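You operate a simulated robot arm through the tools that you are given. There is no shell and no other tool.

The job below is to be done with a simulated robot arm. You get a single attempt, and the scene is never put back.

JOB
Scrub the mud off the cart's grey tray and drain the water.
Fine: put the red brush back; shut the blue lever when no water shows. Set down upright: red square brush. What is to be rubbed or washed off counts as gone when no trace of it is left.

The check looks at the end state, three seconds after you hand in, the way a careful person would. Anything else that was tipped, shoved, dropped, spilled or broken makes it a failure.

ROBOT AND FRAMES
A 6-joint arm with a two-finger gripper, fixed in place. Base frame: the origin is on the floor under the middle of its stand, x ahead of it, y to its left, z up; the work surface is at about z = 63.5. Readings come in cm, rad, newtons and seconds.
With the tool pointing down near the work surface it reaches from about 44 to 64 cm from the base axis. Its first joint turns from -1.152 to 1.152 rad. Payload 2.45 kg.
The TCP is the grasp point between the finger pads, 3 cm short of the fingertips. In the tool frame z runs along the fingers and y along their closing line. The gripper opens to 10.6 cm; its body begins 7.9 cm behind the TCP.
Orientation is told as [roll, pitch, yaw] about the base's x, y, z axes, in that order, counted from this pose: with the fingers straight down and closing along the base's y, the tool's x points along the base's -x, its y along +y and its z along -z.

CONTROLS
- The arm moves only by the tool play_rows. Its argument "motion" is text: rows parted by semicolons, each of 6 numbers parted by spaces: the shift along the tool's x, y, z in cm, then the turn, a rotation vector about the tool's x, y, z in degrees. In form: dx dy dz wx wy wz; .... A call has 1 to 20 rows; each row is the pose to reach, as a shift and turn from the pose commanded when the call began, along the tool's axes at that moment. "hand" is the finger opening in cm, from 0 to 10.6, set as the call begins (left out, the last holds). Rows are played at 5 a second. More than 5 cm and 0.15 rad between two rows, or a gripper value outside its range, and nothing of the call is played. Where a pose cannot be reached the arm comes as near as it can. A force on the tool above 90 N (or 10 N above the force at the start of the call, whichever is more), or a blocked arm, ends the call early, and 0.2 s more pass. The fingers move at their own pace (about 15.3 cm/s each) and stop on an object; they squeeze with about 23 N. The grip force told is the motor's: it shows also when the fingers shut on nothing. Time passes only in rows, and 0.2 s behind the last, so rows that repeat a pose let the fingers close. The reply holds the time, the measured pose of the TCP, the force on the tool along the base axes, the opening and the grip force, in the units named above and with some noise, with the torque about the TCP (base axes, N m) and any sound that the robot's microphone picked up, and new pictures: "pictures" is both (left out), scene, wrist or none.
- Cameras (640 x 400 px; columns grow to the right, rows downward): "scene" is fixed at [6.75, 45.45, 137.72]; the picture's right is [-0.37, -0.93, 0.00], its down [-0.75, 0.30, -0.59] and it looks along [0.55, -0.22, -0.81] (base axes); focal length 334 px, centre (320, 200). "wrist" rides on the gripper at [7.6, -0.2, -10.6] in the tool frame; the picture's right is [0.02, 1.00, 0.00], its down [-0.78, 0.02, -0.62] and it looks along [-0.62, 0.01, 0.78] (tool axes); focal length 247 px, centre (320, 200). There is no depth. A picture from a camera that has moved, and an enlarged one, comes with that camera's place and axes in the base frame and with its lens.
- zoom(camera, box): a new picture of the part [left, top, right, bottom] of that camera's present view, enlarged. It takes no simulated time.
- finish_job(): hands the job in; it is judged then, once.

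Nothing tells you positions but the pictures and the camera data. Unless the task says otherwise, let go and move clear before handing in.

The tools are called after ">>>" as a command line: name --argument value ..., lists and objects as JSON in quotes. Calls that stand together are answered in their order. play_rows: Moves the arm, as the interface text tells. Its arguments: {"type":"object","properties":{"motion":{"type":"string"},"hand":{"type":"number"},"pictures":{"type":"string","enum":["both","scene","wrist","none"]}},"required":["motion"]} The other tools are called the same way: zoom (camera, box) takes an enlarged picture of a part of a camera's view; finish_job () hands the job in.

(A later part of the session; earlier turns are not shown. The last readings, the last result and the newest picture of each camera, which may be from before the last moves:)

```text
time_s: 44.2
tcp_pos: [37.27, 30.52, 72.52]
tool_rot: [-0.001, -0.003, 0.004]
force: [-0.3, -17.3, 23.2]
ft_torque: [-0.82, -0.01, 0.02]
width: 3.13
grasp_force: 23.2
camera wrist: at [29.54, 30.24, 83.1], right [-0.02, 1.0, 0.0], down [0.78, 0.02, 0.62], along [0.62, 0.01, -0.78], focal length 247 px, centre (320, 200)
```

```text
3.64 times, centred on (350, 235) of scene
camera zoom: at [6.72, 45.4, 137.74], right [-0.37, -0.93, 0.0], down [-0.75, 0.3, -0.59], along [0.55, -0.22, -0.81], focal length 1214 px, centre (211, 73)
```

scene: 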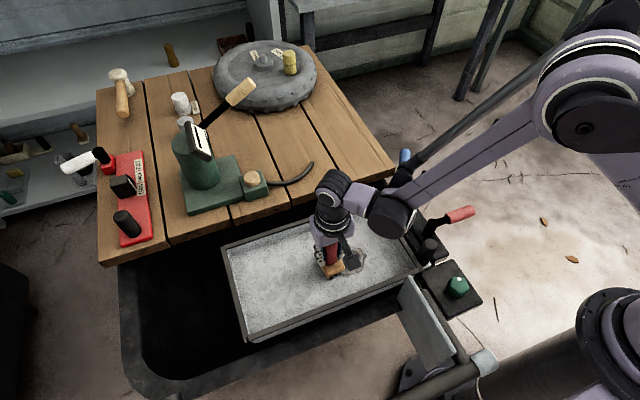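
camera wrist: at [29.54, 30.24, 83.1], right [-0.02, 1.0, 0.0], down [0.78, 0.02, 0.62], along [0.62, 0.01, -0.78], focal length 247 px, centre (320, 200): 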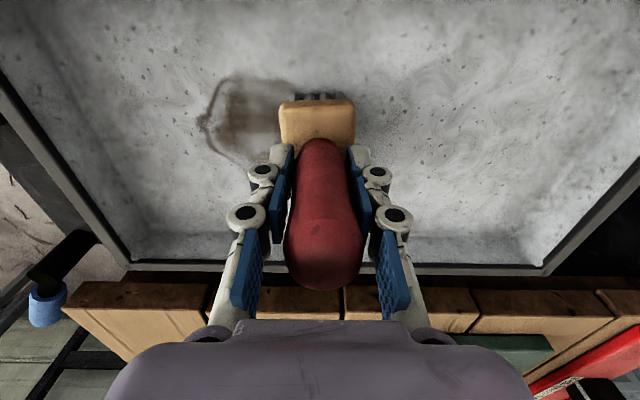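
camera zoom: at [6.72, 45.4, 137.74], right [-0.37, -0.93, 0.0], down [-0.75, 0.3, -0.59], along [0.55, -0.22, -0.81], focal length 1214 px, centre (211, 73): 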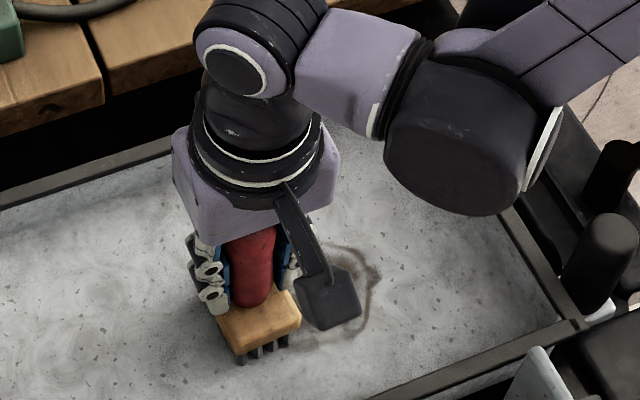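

The swept mud is coming off and the brush stays upright. I'll do a full back-and-forth stroke along y at this x.

>>> play_rows --motion "0 -1.5 0 0 0 0; 0 -3 0 0 0 0; 0 -4.5 0 0 0 0; 0 -6 0 0 0 0; 0 -7.5 0 0 0 0; 0 -9 0 0 0 0; 0 -10.5 0 0 0 0; 0 -11.5 0 0 0 0; 0 -10 0 0 0 0; 0 -8.5 0 0 0 0; 0 -7 0 0 0 0; 0 -5.5 0 0 0 0; 0 -4 0 0 0 0; 0 -2.5 0 0 0 0; 0 -1 0 0 0 0; 0 0.5 0 0 0 0; 0 1.5 0 0 0 0" --hand 0

>>> zoom --camera "wrist" --box '[120, 0, 420, 190]'

>>> zoom --camera "scene" --box '[280, 200, 420, 300]'

```text
time_s: 47.8
tcp_pos: [37.11, 32.1, 72.7]
tool_rot: [0.002, -0.003, 0.0]
force: [-0.5, -1.2, 0.2]
ft_torque: [-0.03, -0.05, 0.0]
width: 3.12
grasp_force: 23.7
camera wrist: at [29.44, 31.82, 83.19], right [-0.02, 1.0, 0.0], down [0.78, 0.02, 0.62], along [0.62, 0.01, -0.78], focal length 247 px, centre (320, 200)
```

scene: 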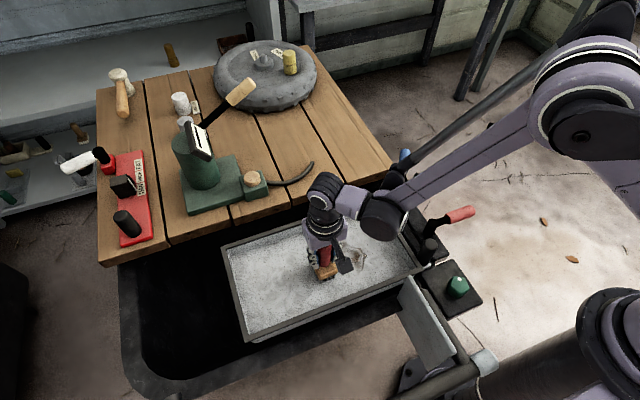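
wrist: 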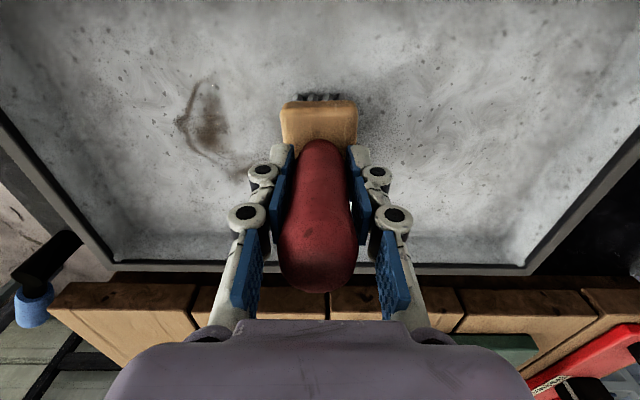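

```text
2.11 times, centred on (270, 95) of wrist
camera zoom: at [29.44, 31.82, 83.19], right [-0.02, 1.0, 0.0], down [0.78, 0.02, 0.62], along [0.62, 0.01, -0.78], focal length 520 px, centre (425, 421)
```

zoom: 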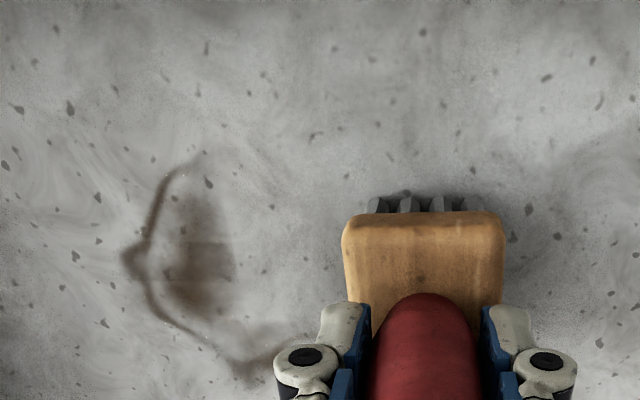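

```text
4.00 times, centred on (350, 250) of scene
camera zoom: at [6.75, 45.45, 137.72], right [-0.37, -0.93, 0.0], down [-0.75, 0.3, -0.59], along [0.55, -0.22, -0.81], focal length 1336 px, centre (200, 0)
```

zoom: 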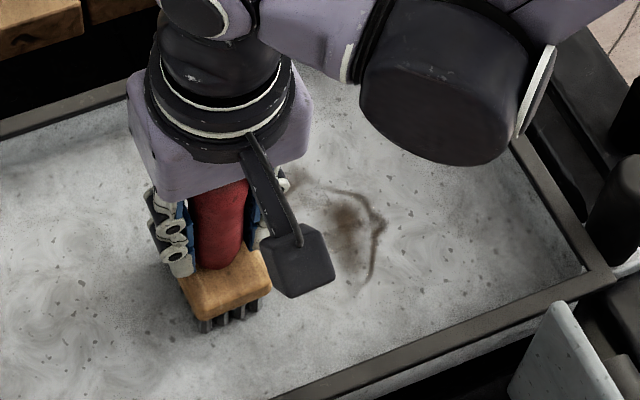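

Most of the patch is clean; what remains is at about y 20–25 and a tail near x 43. I'll move over that side with slightly more pressure and stroke again.

>>> play_rows --motion "0 -2 -0.6 0 0 0; 0 -4.5 -0.6 0 0 0; 0 -7 -0.5 0 0 0; 0 -7 0 0 0 0; 0 -7.5 0.2 0 0 0; 0 -8.5 0.2 0 0 0; 0 -9.5 0.2 0 0 0; 0 -10.5 0.2 0 0 0; 0 -11.5 0.2 0 0 0; 0 -12.5 0.2 0 0 0; 0 -13.5 0.2 0 0 0; 0 -12.5 0.2 0 0 0; 0 -11.5 0.2 0 0 0; 0 -10.5 0.2 0 0 0; 0 -9.5 0.2 0 0 0; 0 -8.5 0.2 0 0 0; 0 -7.5 0.2 0 0 0; 0 -6.5 0.2 0 0 0" --hand 0

>>> zoom --camera "wrist" --box '[170, 0, 470, 190]'

>>> zoom --camera "scene" --box '[280, 200, 420, 300]'

```text
time_s: 51.6
tcp_pos: [37.29, 25.48, 72.19]
tool_rot: [0.001, -0.001, 0.0]
force: [0.4, -6.0, 5.7]
ft_torque: [-0.64, 0.01, 0.03]
width: 3.09
grasp_force: 23.0
camera wrist: at [29.6, 25.29, 82.83], right [-0.02, 1.0, 0.0], down [0.78, 0.02, 0.62], along [0.62, 0.01, -0.78], focal length 247 px, centre (320, 200)
```

scene: 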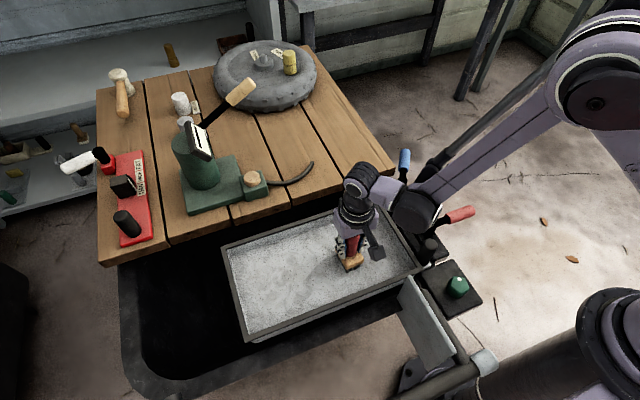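
wrist: 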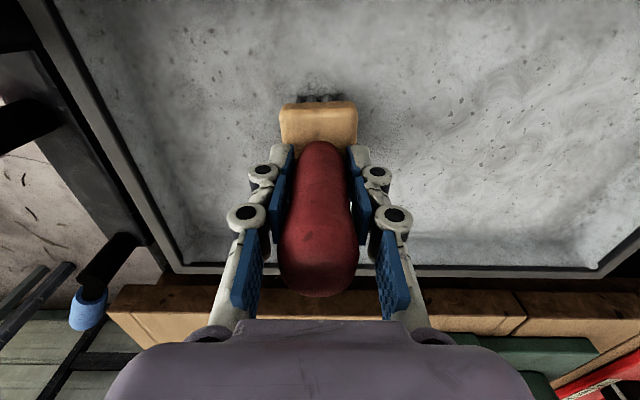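

```text
2.11 times, centred on (320, 95) of wrist
camera zoom: at [29.6, 25.29, 82.83], right [-0.02, 1.0, 0.0], down [0.78, 0.02, 0.62], along [0.62, 0.01, -0.78], focal length 520 px, centre (320, 421)
```

zoom: 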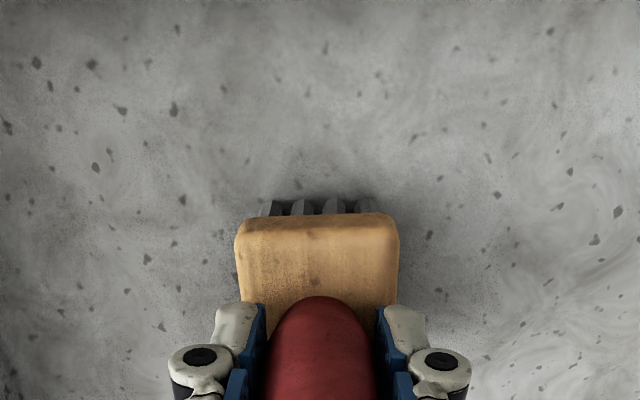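

```text
4.00 times, centred on (350, 250) of scene
camera zoom: at [6.75, 45.44, 137.73], right [-0.37, -0.93, 0.0], down [-0.75, 0.3, -0.59], along [0.55, -0.22, -0.81], focal length 1336 px, centre (200, 0)
```

zoom: 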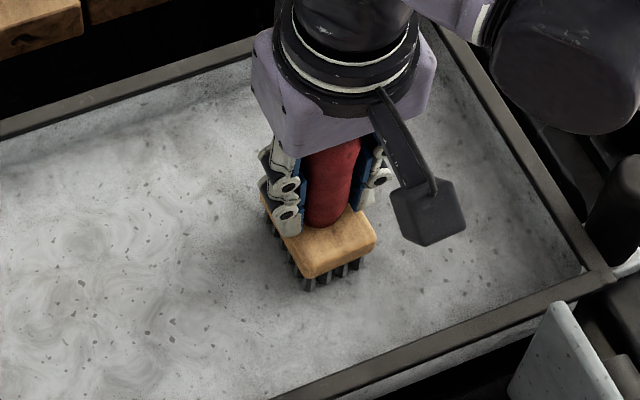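

The tray looks nearly clean where I can see. I'll lift, shift to x ≈ 42, and stroke over the tail area as well.

>>> play_rows --motion "0 0 -0.8 0 0 0; -2.5 0 -0.8 0 0 0; -5 0 -0.8 0 0 0; -5 0 0 0 0 0; -5 -0.5 0.1 0 0 0; -5 -1.5 0.1 0 0 0; -5 -2.5 0.1 0 0 0; -5 -3.5 0.1 0 0 0; -5 -4.5 0.1 0 0 0; -5 -3.5 0.1 0 0 0; -5 -2.5 0.1 0 0 0; -5 -1.5 0.1 0 0 0; -5 -0.5 0.1 0 0 0; -5 0.5 0.1 0 0 0; -5 1.5 0.1 0 0 0; -5 2.5 0.1 0 0 0; -5 3.5 0.1 0 0 0" --hand 0

>>> zoom --camera "wrist" --box '[120, 0, 470, 190]'

>>> zoom --camera "scene" --box '[280, 200, 420, 300]'

```text
time_s: 55.2
tcp_pos: [42.23, 28.97, 72.16]
tool_rot: [0.002, -0.004, 0.0]
force: [0.1, -0.1, -1.7]
ft_torque: [0.0, 0.0, 0.01]
width: 3.09
grasp_force: 22.9
camera wrist: at [34.55, 28.81, 82.76], right [-0.02, 1.0, 0.0], down [0.78, 0.02, 0.62], along [0.62, 0.01, -0.78], focal length 247 px, centre (320, 200)
```

scene: 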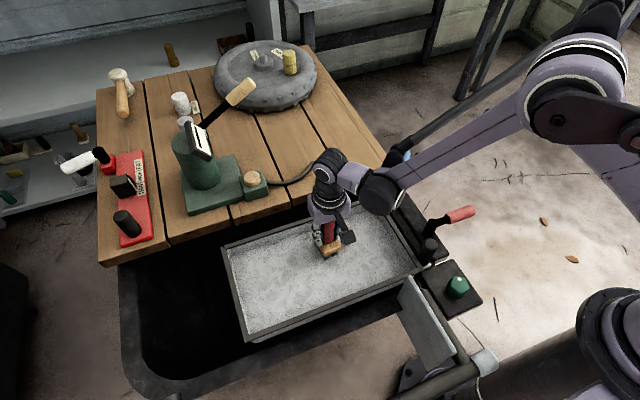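
wrist: 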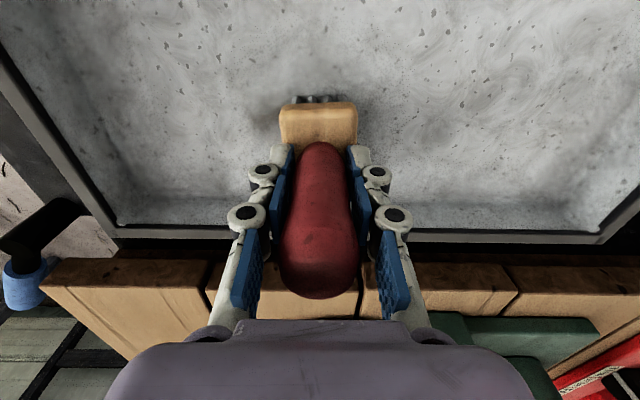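

```text
1.83 times, centred on (295, 95) of wrist
camera zoom: at [34.55, 28.81, 82.76], right [-0.02, 1.0, 0.0], down [0.78, 0.02, 0.62], along [0.62, 0.01, -0.78], focal length 452 px, centre (366, 392)
```

zoom: 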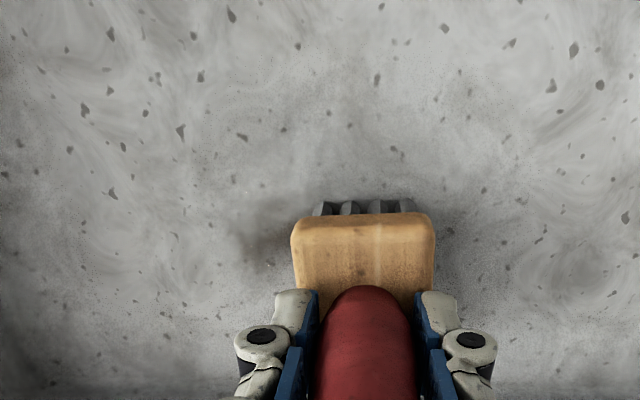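

```text
4.00 times, centred on (350, 250) of scene
camera zoom: at [6.76, 45.45, 137.72], right [-0.37, -0.93, 0.0], down [-0.75, 0.3, -0.59], along [0.55, -0.22, -0.81], focal length 1336 px, centre (200, 0)
```

zoom: 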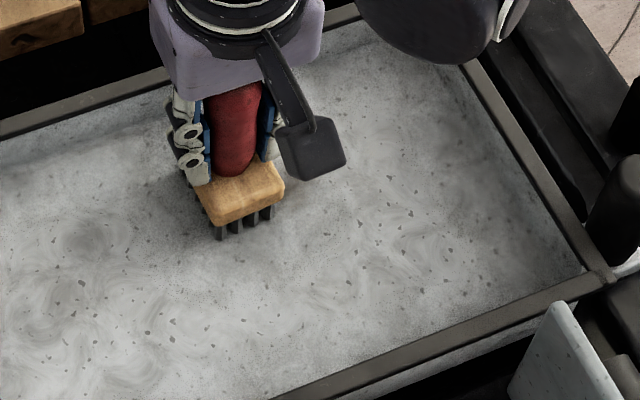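

A faint smudge seems to remain at about (42, 24), and the last strokes lost pressure. I'll press a bit more and stroke there again.

>>> play_rows --motion "0 -0.5 0.2 0 0 0; 0 -1.5 0.3 0 0 0; 0 -2.5 0.35 0 0 0; 0 -3.5 0.35 0 0 0; 0 -4.5 0.35 0 0 0; 0 -5.5 0.35 0 0 0; 0 -6.5 0.35 0 0 0; 0 -7.5 0.35 0 0 0; 0 -8.5 0.35 0 0 0" --hand 0 --pictures "none"

```text
time_s: 57.2
tcp_pos: [42.13, 20.37, 71.74]
tool_rot: [-0.003, -0.003, 0.0]
force: [0.2, 0.2, -2.1]
ft_torque: [-0.05, 0.03, -0.03]
width: 3.12
grasp_force: 23.2
```

>>> zoom --camera "scene" --box '[300, 180, 420, 290]'

>>> zoom --camera "wrist" --box '[170, 0, 520, 300]'

```text
3.64 times, centred on (360, 235) of scene
camera zoom: at [6.75, 45.45, 137.72], right [-0.37, -0.93, 0.0], down [-0.75, 0.3, -0.59], along [0.55, -0.22, -0.81], focal length 1214 px, centre (174, 73)
```

zoom: 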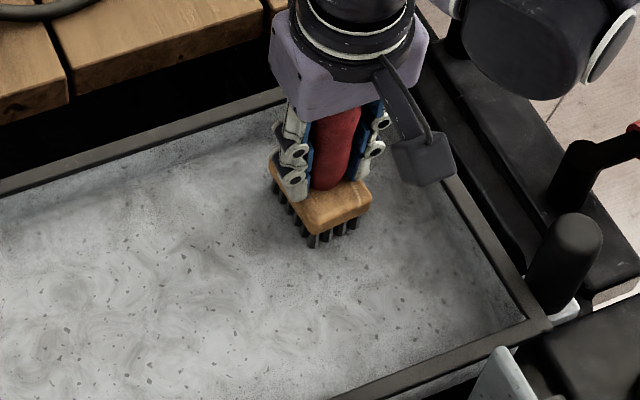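

```text
1.33 times, centred on (345, 150) of wrist
camera zoom: at [34.44, 20.2, 82.4], right [-0.02, 1.0, 0.0], down [0.78, 0.02, 0.62], along [0.62, 0.01, -0.78], focal length 329 px, centre (287, 267)
```

zoom: 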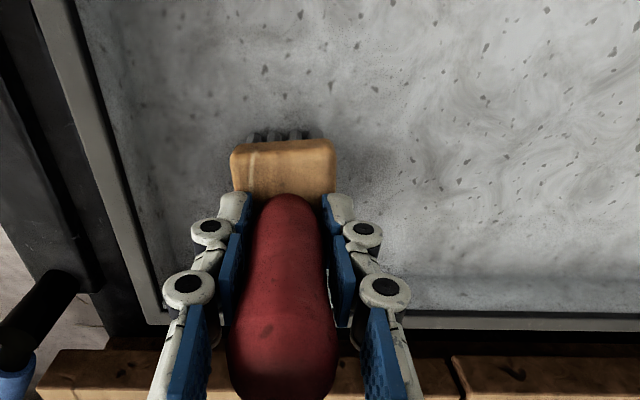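

I'll lift and move the brush aside to inspect the tray floor properly.

>>> play_rows --motion "0 0 -2 0 0 0; 0 3 -5 0 0 0; 0 7 -8 0 0 0; 0 11 -10 0 0 0; 0 14.5 -12 0 0 0; 0 14.5 -12 0 0 0" --hand 0

>>> zoom --camera "scene" --box '[300, 200, 420, 290]'

>>> zoom --camera "wrist" --box '[120, 0, 420, 190]'

>>> zoom --camera "scene" --box '[210, 180, 430, 350]'

```text
time_s: 58.6
tcp_pos: [42.24, 35.1, 84.04]
tool_rot: [0.0, -0.001, 0.0]
force: [0.9, 0.0, -1.5]
ft_torque: [0.02, 0.01, -0.02]
width: 3.11
grasp_force: 22.9
camera wrist: at [34.58, 34.82, 94.58], right [-0.02, 1.0, 0.0], down [0.78, 0.02, 0.62], along [0.62, 0.01, -0.78], focal length 247 px, centre (320, 200)
```

scene: 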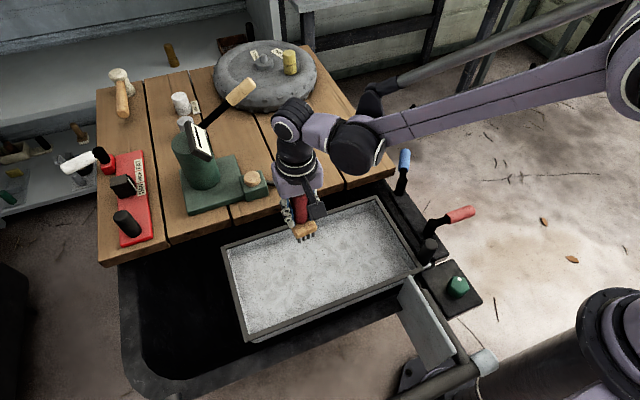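
wrist: 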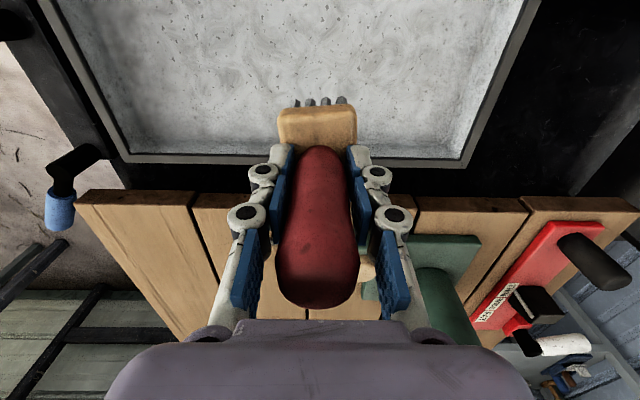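

```text
4.44 times, centred on (360, 245) of scene
camera zoom: at [6.75, 45.46, 137.72], right [-0.37, -0.93, 0.0], down [-0.75, 0.3, -0.59], along [0.55, -0.22, -0.81], focal length 1484 px, centre (142, 0)
```

zoom: 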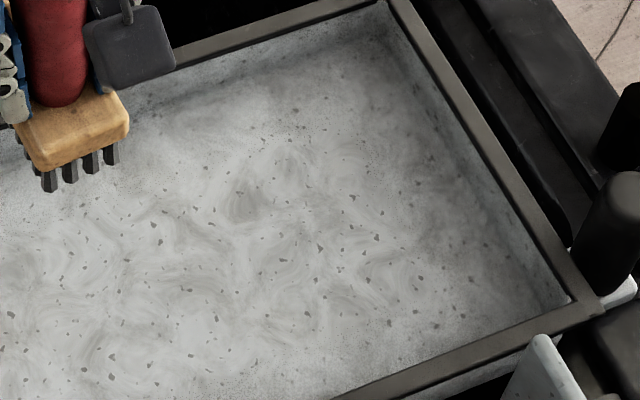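

```text
2.11 times, centred on (270, 95) of wrist
camera zoom: at [34.58, 34.82, 94.58], right [-0.02, 1.0, 0.0], down [0.78, 0.02, 0.62], along [0.62, 0.01, -0.78], focal length 520 px, centre (425, 421)
```

zoom: 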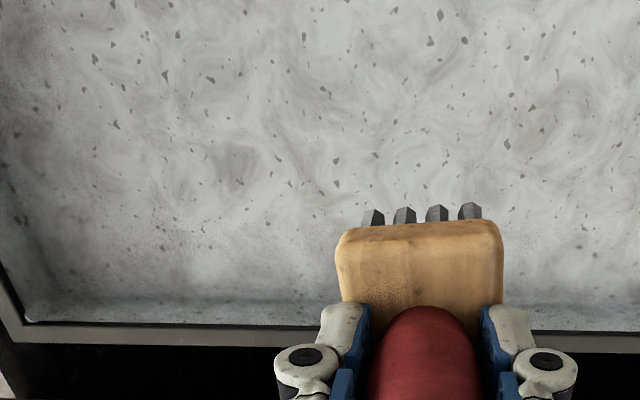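

```text
2.35 times, centred on (320, 265) of scene
camera zoom: at [6.75, 45.46, 137.72], right [-0.37, -0.93, 0.0], down [-0.75, 0.3, -0.59], along [0.55, -0.22, -0.81], focal length 786 px, centre (320, 47)
```

zoom: 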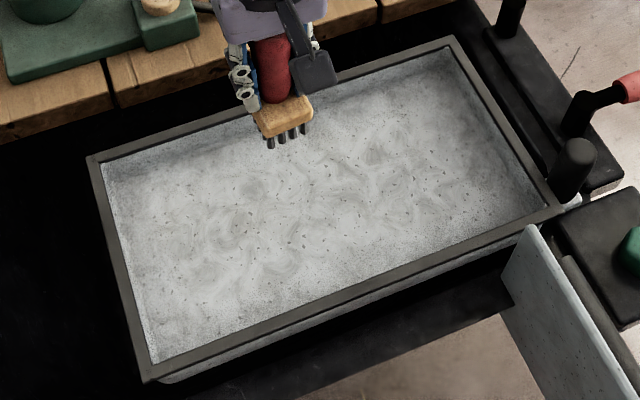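

There's a greyish smudge where the mud's tail was; I'll zoom in further to judge whether it's mud or the tray's own texture.

>>> zoom --camera "scene" --box '[322, 230, 372, 262]'

>>> zoom --camera "scene" --box '[270, 240, 320, 272]'

>>> zoom --camera "scene" --box '[325, 250, 375, 282]'

>>> zoom --camera "wrist" --box '[180, 40, 280, 103]'

```text
12.50 times, centred on (347, 246) of scene
camera zoom: at [6.75, 45.46, 137.72], right [-0.37, -0.93, 0.0], down [-0.75, 0.3, -0.59], along [0.55, -0.22, -0.81], focal length 4175 px, centre (-18, -375)
```

zoom: 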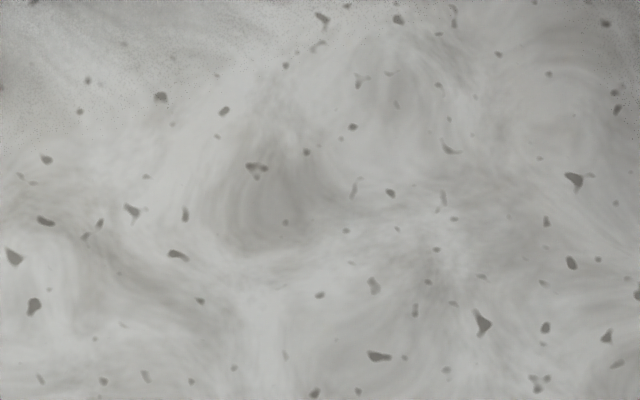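

```text
12.50 times, centred on (295, 256) of scene
camera zoom: at [6.75, 45.46, 137.72], right [-0.37, -0.93, 0.0], down [-0.75, 0.3, -0.59], along [0.55, -0.22, -0.81], focal length 4175 px, centre (632, -500)
```

zoom: 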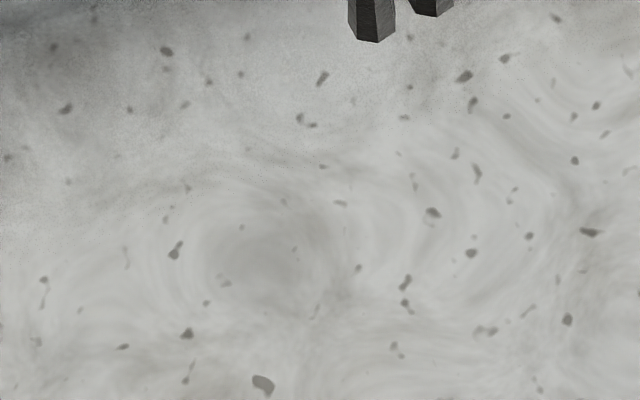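

```text
12.50 times, centred on (350, 266) of scene
camera zoom: at [6.75, 45.46, 137.72], right [-0.37, -0.93, 0.0], down [-0.75, 0.3, -0.59], along [0.55, -0.22, -0.81], focal length 4175 px, centre (-55, -625)
```

zoom: 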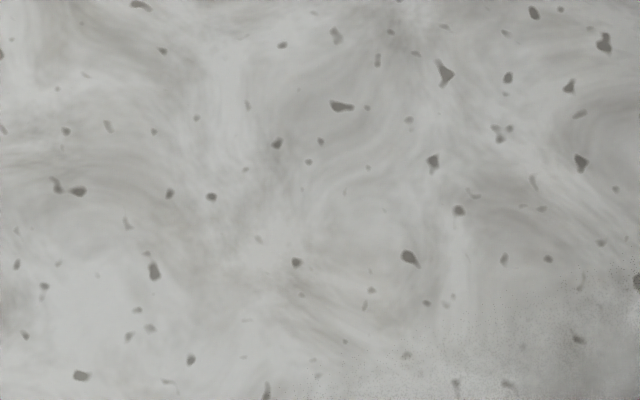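

```text
6.35 times, centred on (230, 72) of wrist
camera zoom: at [34.58, 34.82, 94.58], right [-0.02, 1.0, 0.0], down [0.78, 0.02, 0.62], along [0.62, 0.01, -0.78], focal length 1568 px, centre (891, 1016)
```

zoom: 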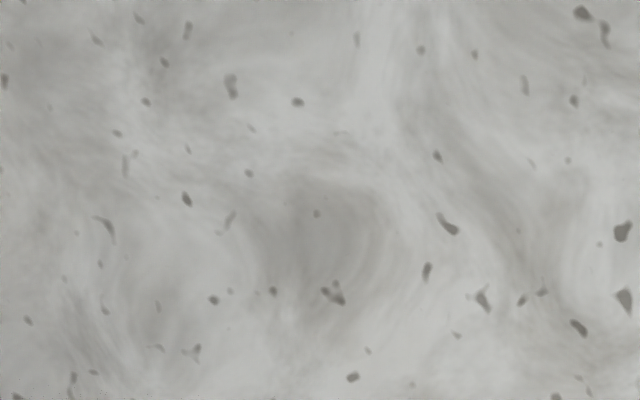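

The smudge is greyish swirl but sits exactly where the tail was, so I'll scrub there again with proper pressure to be safe. First I return above (42.3, 25) and lower to just above contact.

>>> play_rows --motion "0 -3 2 0 0 0; 0 -6 5 0 0 0; 0 -9 8 0 0 0; 0 -10 11 0 0 0; 0 -10 12 0 0 0; 0 -10 12 0 0 0" --hand 0 --pictures "none"

```text
time_s: 60.0
tcp_pos: [42.23, 25.02, 71.9]
tool_rot: [0.002, -0.002, 0.0]
force: [0.7, -0.1, 13.3]
ft_torque: [-0.3, -0.09, -0.02]
width: 3.1
grasp_force: 23.4
```

Contact with about 13 N. Now strokes along y over the tail spot.

>>> play_rows --motion "0 0.8 0.05 0 0 0; 0 1.6 0.05 0 0 0; 0 2.4 0.05 0 0 0; 0 3.2 0.05 0 0 0; 0 2.4 0.05 0 0 0; 0 1.6 0.05 0 0 0; 0 0.8 0.05 0 0 0; 0 0 0.1 0 0 0; 0 -0.8 0.1 0 0 0; 0 -1.6 0.1 0 0 0; 0 -2.4 0.1 0 0 0; 0 -3.2 0.1 0 0 0; 0 -2.4 0.1 0 0 0; 0 -1.6 0.1 0 0 0; 0 -0.8 0.15 0 0 0; 0 0 0.15 0 0 0; 0 0.8 0.15 0 0 0; 0 1.6 0.15 0 0 0" --hand 0 --pictures "wrist"

```text
time_s: 63.8
tcp_pos: [42.12, 26.51, 71.84]
tool_rot: [-0.003, -0.001, -0.002]
force: [-1.0, -12.6, 14.4]
ft_torque: [-0.56, -0.08, -0.03]
width: 3.09
grasp_force: 22.4
camera wrist: at [34.45, 26.28, 82.36], right [-0.02, 1.0, 0.0], down [0.78, 0.02, 0.62], along [0.62, 0.01, -0.78], focal length 247 px, centre (320, 200)
```

wrist: 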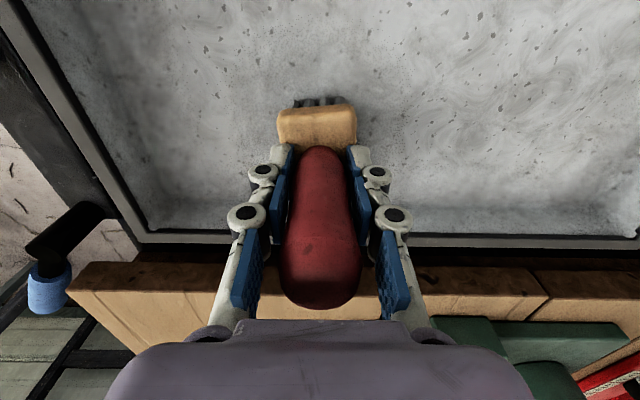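

Good contact held throughout. A few more passes here, then I'll lift and do one more pass over the rest of the former patch.

>>> play_rows --motion "0 -1 0 0 0 0; 0 -2 0 0 0 0; 0 -3 0 0 0 0; 0 -4 0.05 0 0 0; 0 -5 0.05 0 0 0; 0 -6 0.05 0 0 0; 0 -5 0.05 0 0 0; 0 -4 0.05 0 0 0; 0 -3 0.1 0 0 0; 0 -2 0.1 0 0 0; 0 -1 0.1 0 0 0; 0 0 0.1 0 0 0; 0 1 0.1 0 0 0; 0 2 0.1 0 0 0; 0 1 0.1 0 0 0; 0 0 0.1 0 0 0; 0 -1 0.15 0 0 0; 0 -2 0.15 0 0 0; 0 -3 0.15 0 0 0; 0 -3 -2 0 0 0" --hand 0 --pictures "none"

>>> play_rows --motion "0 3 -3 0 0 0; 0 7 -6 0 0 0; 0 10 -9 0 0 0; 0 11.5 -10 0 0 0; 0 11.5 -10 0 0 0" --hand 0

>>> zoom --camera "scene" --box '[300, 200, 420, 290]'

>>> zoom --camera "scene" --box '[322, 230, 372, 262]'

```text
time_s: 68.0
tcp_pos: [42.2, 23.56, 73.66]
tool_rot: [-0.002, -0.001, -0.001]
force: [0.0, 0.0, -1.5]
ft_torque: [-0.06, 0.0, 0.0]
width: 3.13
grasp_force: 22.9
```

```text
time_s: 69.2
tcp_pos: [42.33, 35.09, 83.92]
tool_rot: [0.002, -0.002, -0.001]
force: [-0.5, -0.5, -1.6]
ft_torque: [0.03, 0.01, 0.01]
width: 3.13
grasp_force: 22.9
camera wrist: at [34.66, 34.76, 94.51], right [-0.02, 1.0, 0.0], down [0.78, 0.02, 0.62], along [0.62, 0.01, -0.78], focal length 247 px, centre (320, 200)
```

scene: 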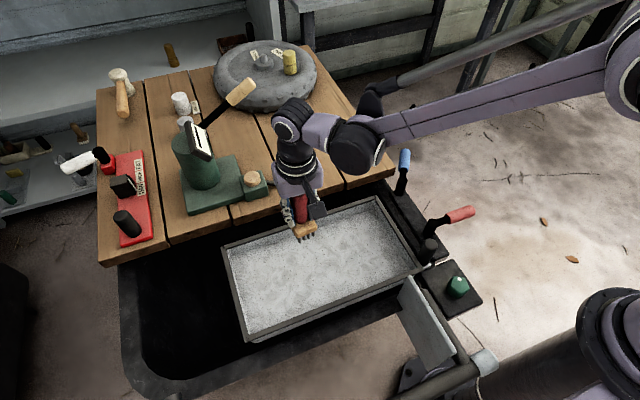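
wrist: 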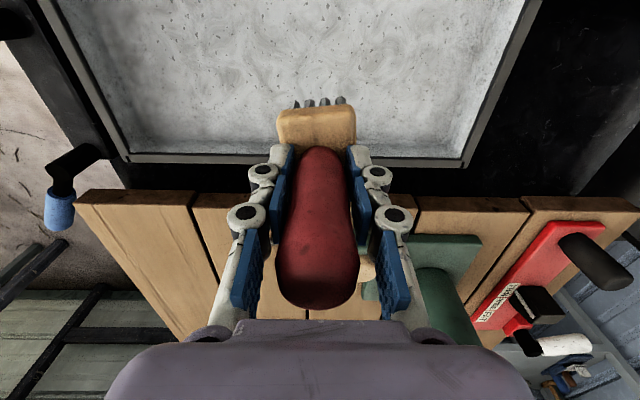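

```text
4.44 times, centred on (360, 245) of scene
camera zoom: at [6.75, 45.46, 137.72], right [-0.37, -0.93, 0.0], down [-0.75, 0.3, -0.59], along [0.55, -0.22, -0.81], focal length 1484 px, centre (142, 0)
```

zoom: 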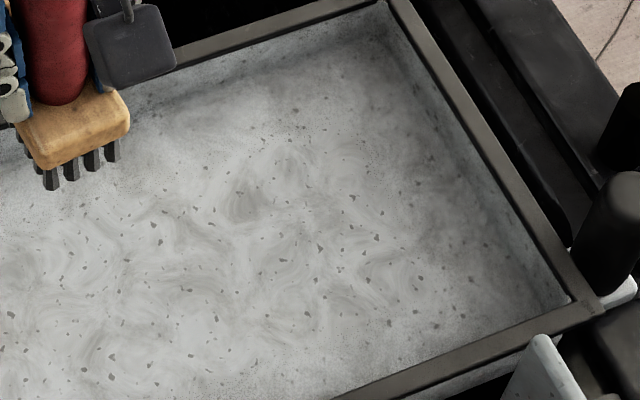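

```text
12.50 times, centred on (347, 246) of scene
camera zoom: at [6.75, 45.46, 137.72], right [-0.37, -0.93, 0.0], down [-0.75, 0.3, -0.59], along [0.55, -0.22, -0.81], focal length 4175 px, centre (-18, -375)
```

zoom: 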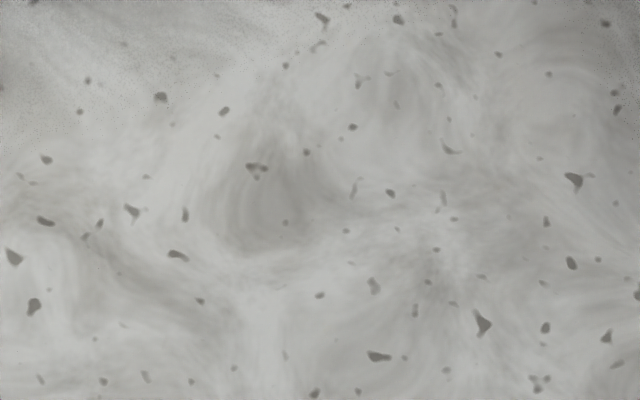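

That spot is unchanged grey swirl, so it's tray texture, not mud. I'll check the rest of the tray for any other brown traces.

>>> zoom --camera "scene" --box '[350, 200, 420, 275]'

>>> zoom --camera "scene" --box '[220, 225, 310, 290]'

>>> zoom --camera "scene" --box '[230, 270, 330, 340]'

>>> zoom --camera "scene" --box '[320, 235, 390, 300]'

```text
5.33 times, centred on (385, 238) of scene
camera zoom: at [6.75, 45.46, 137.72], right [-0.37, -0.93, 0.0], down [-0.75, 0.3, -0.59], along [0.55, -0.22, -0.81], focal length 1781 px, centre (-27, 0)
```

zoom: 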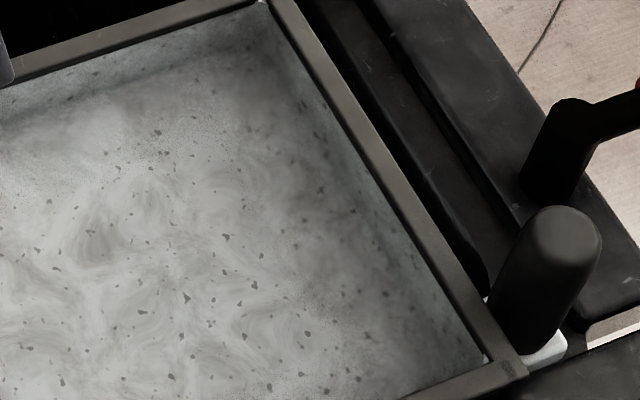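

```text
6.15 times, centred on (265, 258) of scene
camera zoom: at [6.75, 45.46, 137.72], right [-0.37, -0.93, 0.0], down [-0.75, 0.3, -0.59], along [0.55, -0.22, -0.81], focal length 2055 px, centre (658, -154)
```

zoom: 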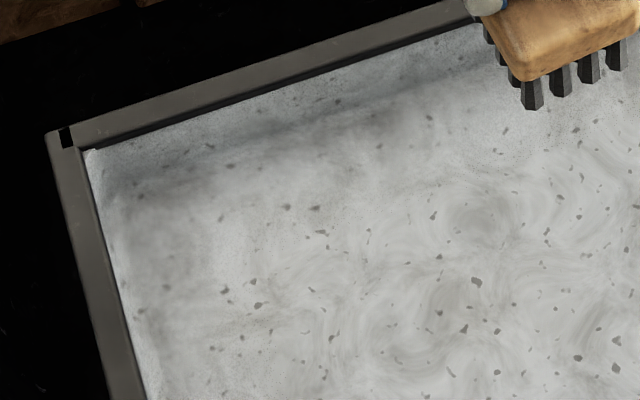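

```text
5.71 times, centred on (280, 305) of scene
camera zoom: at [6.75, 45.46, 137.72], right [-0.37, -0.93, 0.0], down [-0.75, 0.3, -0.59], along [0.55, -0.22, -0.81], focal length 1908 px, centre (549, -400)
```

zoom: 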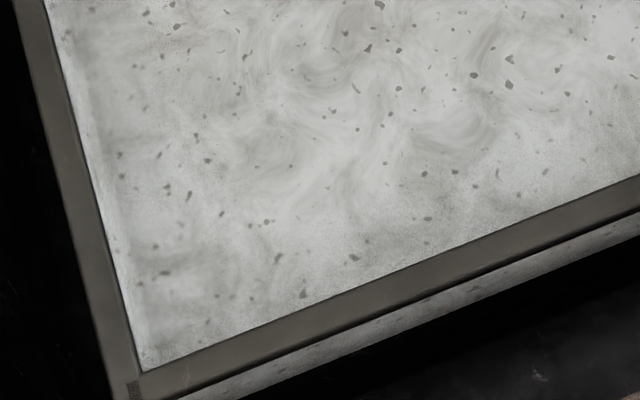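

```text
6.15 times, centred on (355, 268) of scene
camera zoom: at [6.75, 45.46, 137.72], right [-0.37, -0.93, 0.0], down [-0.75, 0.3, -0.59], along [0.55, -0.22, -0.81], focal length 2055 px, centre (105, -215)
```

zoom: 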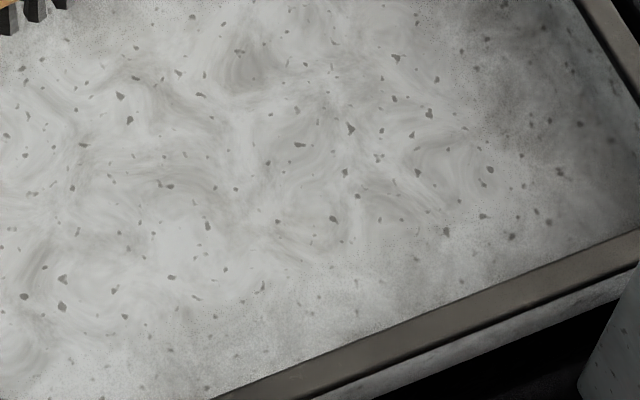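

The tray is clean everywhere visible. Next I'll put the brush back at its original spot near (67.0, 13.9); first a check of how it hangs in the grip.

>>> zoom --camera "scene" --box '[260, 140, 360, 250]'

>>> zoom --camera "wrist" --box '[220, 80, 420, 320]'

```text
3.64 times, centred on (310, 195) of scene
camera zoom: at [6.75, 45.46, 137.72], right [-0.37, -0.93, 0.0], down [-0.75, 0.3, -0.59], along [0.55, -0.22, -0.81], focal length 1214 px, centre (356, 218)
```

zoom: 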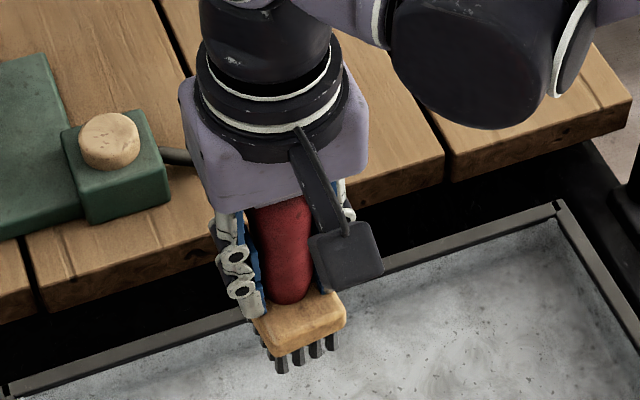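

```text
1.67 times, centred on (320, 200) of wrist
camera zoom: at [34.66, 34.76, 94.51], right [-0.02, 1.0, 0.0], down [0.78, 0.02, 0.62], along [0.62, 0.01, -0.78], focal length 412 px, centre (320, 200)
```

zoom: 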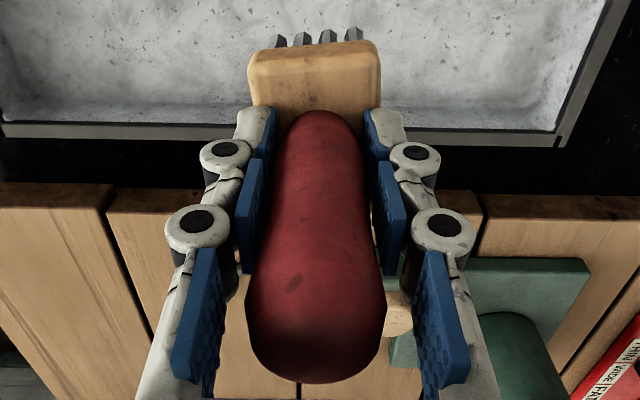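

The brush hangs nearly upright. I'll raise and carry it to above its original spot on the deck.

>>> play_rows --motion "-1 -0.9 -3 0 0 0; -3 -2.6 -6 0 0 0; -6 -5.1 -6.5 0 0 0; -9 -7.7 -6.5 0 0 0; -12 -10.3 -6.5 0 0 0; -15 -12.8 -6.5 0 0 0; -18 -15.4 -6.5 0 0 0; -21 -17.9 -6.5 0 0 0; -23.5 -20.1 -6.5 0 0 0; -24.65 -21.15 -6.5 0 0 0; -24.65 -21.15 -6.5 0 0 0" --hand 0

>>> zoom --camera "scene" --box '[300, 50, 410, 160]'

```text
time_s: 71.6
tcp_pos: [66.71, 14.05, 90.25]
tool_rot: [0.003, -0.002, -0.001]
force: [-0.5, 0.3, -2.2]
ft_torque: [0.0, 0.03, -0.01]
width: 3.11
grasp_force: 23.0
camera wrist: at [58.97, 13.72, 100.79], right [-0.02, 1.0, 0.0], down [0.78, 0.02, 0.62], along [0.62, 0.01, -0.78], focal length 247 px, centre (320, 200)
```

scene: 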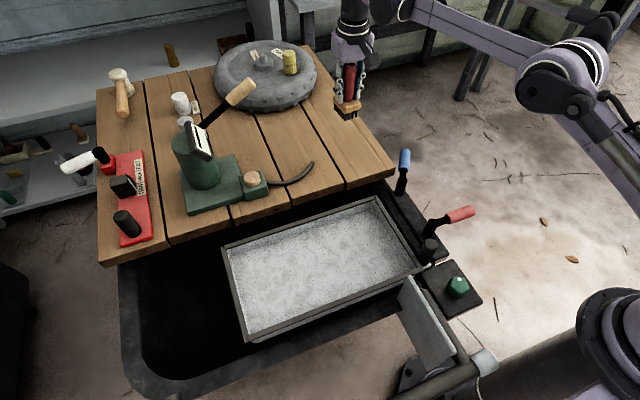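
wrist: 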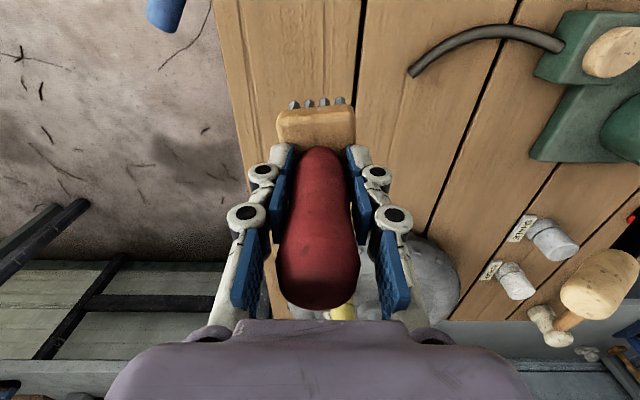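

```text
3.64 times, centred on (355, 105) of scene
camera zoom: at [6.76, 45.45, 137.72], right [-0.37, -0.93, 0.0], down [-0.75, 0.3, -0.59], along [0.55, -0.22, -0.81], focal length 1214 px, centre (193, 546)
```

zoom: 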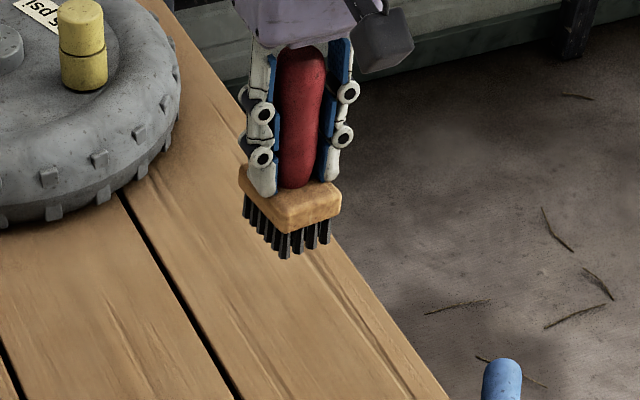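

The brush is over its original spot. I'll descend to just above the deck.

>>> play_rows --motion "0 0 3 0 0 0; 0 0 6 0 0 0; 0 0 9 0 0 0; 0 0 11 0 0 0; 0 0 12 0 0 0; 0 0 12 0 0 0" --hand 0

>>> zoom --camera "scene" --box '[300, 70, 410, 180]'

```text
time_s: 73.0
tcp_pos: [66.73, 13.92, 78.22]
tool_rot: [0.003, -0.004, 0.001]
force: [-0.4, -0.6, -1.6]
ft_torque: [0.02, 0.01, 0.0]
width: 3.1
grasp_force: 22.6
camera wrist: at [59.08, 13.66, 88.83], right [-0.02, 1.0, 0.0], down [0.78, 0.02, 0.62], along [0.62, 0.01, -0.78], focal length 247 px, centre (320, 200)
```

scene: 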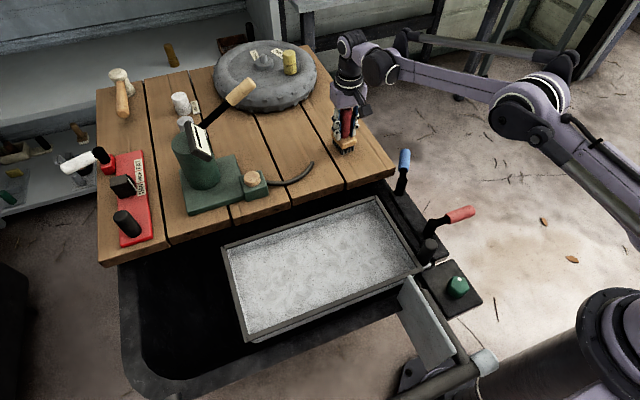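
wrist: 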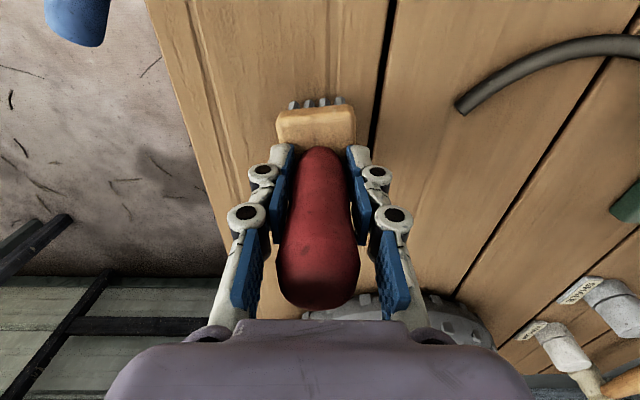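

```text
3.64 times, centred on (355, 125) of scene
camera zoom: at [6.76, 45.45, 137.72], right [-0.37, -0.93, 0.0], down [-0.75, 0.3, -0.59], along [0.55, -0.22, -0.81], focal length 1214 px, centre (193, 473)
```

zoom: 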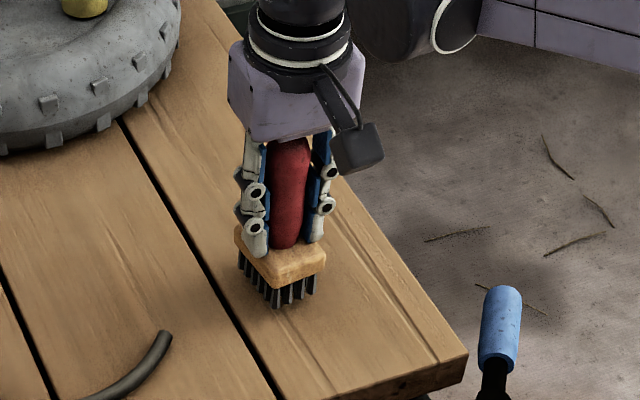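

Close to the deck with no contact yet. I'll lower in small steps until I feel it touch.

>>> play_rows --motion "0 0 0.2 0 0 0; 0 0 0.4 0 0 0; 0 0 0.6 0 0 0; 0 0 0.6 0 0 0" --hand 0 --pictures "none"

```text
time_s: 74.0
tcp_pos: [66.76, 14.08, 77.62]
tool_rot: [0.001, 0.0, 0.0]
force: [-0.2, -0.9, -1.3]
ft_torque: [0.0, 0.03, 0.02]
width: 3.14
grasp_force: 22.7
```

>>> play_rows --motion "0 0 0.15 0 0 0; 0 0 0.3 0 0 0; 0 0 0.3 0 0 0" --hand 0 --pictures "none"

```text
time_s: 74.8
tcp_pos: [66.77, 14.0, 77.36]
tool_rot: [0.002, -0.001, -0.001]
force: [-0.2, 0.1, -1.3]
ft_torque: [-0.01, 0.02, 0.02]
width: 3.12
grasp_force: 22.6
```

>>> play_rows --motion "0 0 0.1 0 0 0; 0 0 0.2 0 0 0; 0 0 0.2 0 0 0" --hand 0 --pictures "none"

```text
time_s: 75.6
tcp_pos: [66.75, 14.11, 77.22]
tool_rot: [0.001, -0.001, 0.0]
force: [1.0, -0.2, 3.0]
ft_torque: [-0.15, 0.02, -0.06]
width: 3.11
grasp_force: 22.9
```

Contact just began (3 N). A touch more to settle it flat, then release.

>>> play_rows --motion "0 0 0.08 0 0 0; 0 0 0.08 0 0 0" --hand 0 --pictures "none"

>>> play_rows --motion "0 0 0 0 0 0; 0 0 0 0 0 0; 0 0 0 0 0 0; 0 0 0 0 0 0" --hand 10.6

>>> zoom --camera "scene" --box '[300, 70, 410, 180]'

```text
time_s: 76.2
tcp_pos: [66.74, 14.0, 77.26]
tool_rot: [0.002, -0.002, 0.0]
force: [-1.9, 0.6, 14.4]
ft_torque: [-0.3, -0.13, -0.15]
width: 3.08
grasp_force: 22.7
```

```text
time_s: 77.2
tcp_pos: [66.7, 14.06, 77.17]
tool_rot: [0.002, -0.002, 0.0]
force: [0.3, -0.3, -0.3]
ft_torque: [0.01, -0.03, -0.01]
width: 10.62
grasp_force: 0.0
camera wrist: at [59.1, 13.78, 87.69], right [-0.02, 1.0, 0.0], down [0.78, 0.02, 0.62], along [0.62, 0.01, -0.78], focal length 247 px, centre (320, 200)
```

scene: 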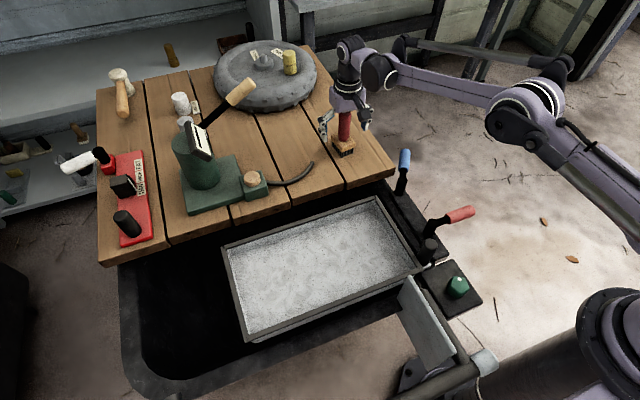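
wrist: 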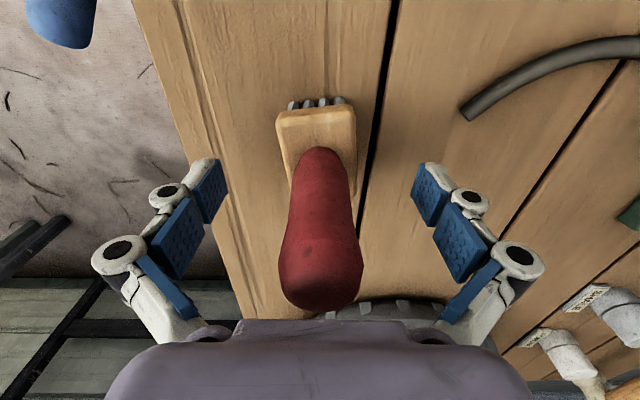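

```text
3.64 times, centred on (355, 125) of scene
camera zoom: at [6.75, 45.45, 137.72], right [-0.37, -0.93, 0.0], down [-0.75, 0.3, -0.59], along [0.55, -0.22, -0.81], focal length 1214 px, centre (193, 473)
```

zoom: 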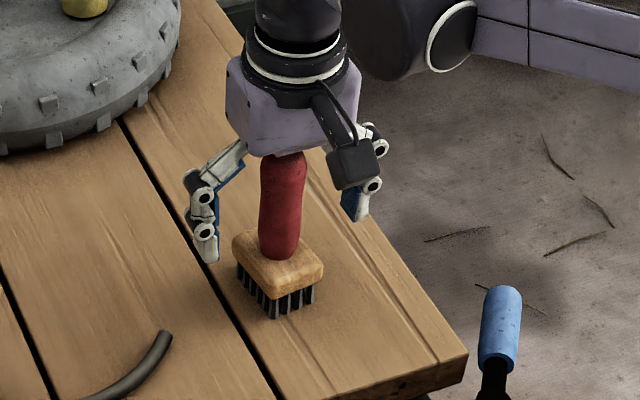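

The brush stands upright on the deck. I'll rise straight up and clear of it, then compare its position with the start.

>>> play_rows --motion "0 0 -3 0 0 0; 0 0 -6 0 0 0; 0 0 -9 0 0 0; 0 0 -12 0 0 0; 1.5 -3 -13 0 0 0; 3 -7 -13 0 0 0; 4 -11 -13 0 0 0; 5 -15 -13 0 0 0; 6 -19 -13 0 0 0" --hand 10.6

>>> zoom --camera "scene" --box '[310, 90, 390, 170]'

>>> zoom --camera "scene" --box '[370, 130, 490, 210]'

```text
time_s: 79.2
tcp_pos: [60.73, -4.96, 90.0]
tool_rot: [0.003, -0.001, 0.001]
force: [0.4, -0.3, 0.2]
ft_torque: [0.01, 0.01, 0.01]
width: 10.59
grasp_force: 0.0
camera wrist: at [53.04, -5.15, 100.52], right [-0.02, 1.0, 0.0], down [0.78, 0.02, 0.62], along [0.62, 0.02, -0.78], focal length 247 px, centre (320, 200)
```

scene: 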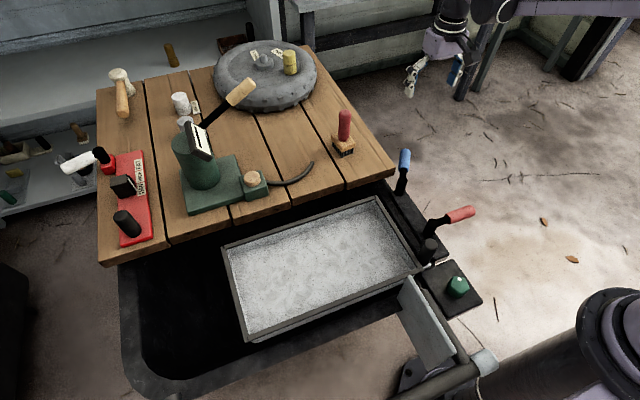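
wrist: 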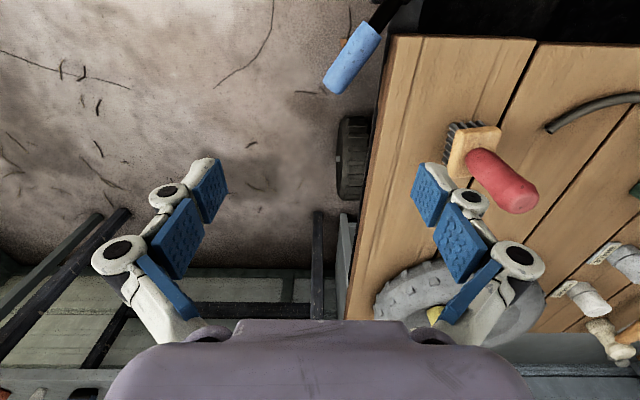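

```text
5.00 times, centred on (350, 130) of scene
camera zoom: at [6.75, 45.46, 137.72], right [-0.37, -0.93, 0.0], down [-0.75, 0.3, -0.59], along [0.55, -0.22, -0.81], focal length 1670 px, centre (170, 550)
```

zoom: 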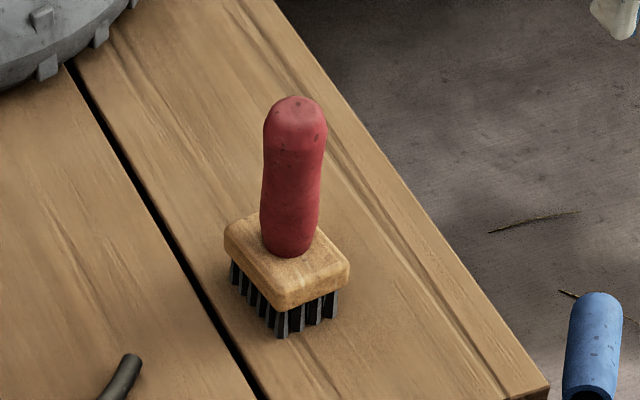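

```text
5.00 times, centred on (430, 170) of scene
camera zoom: at [6.75, 45.46, 137.72], right [-0.37, -0.93, 0.0], down [-0.75, 0.3, -0.59], along [0.55, -0.22, -0.81], focal length 1670 px, centre (-230, 350)
```

zoom: 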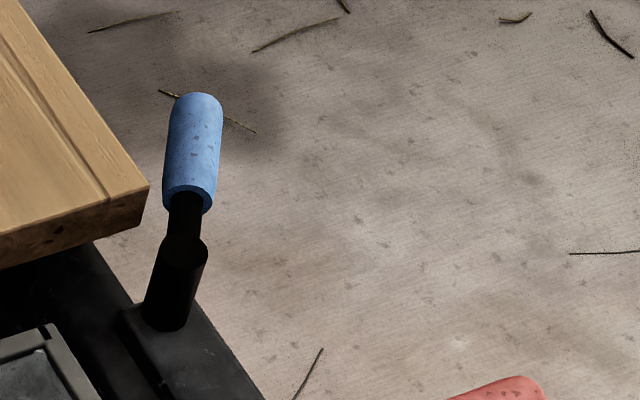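

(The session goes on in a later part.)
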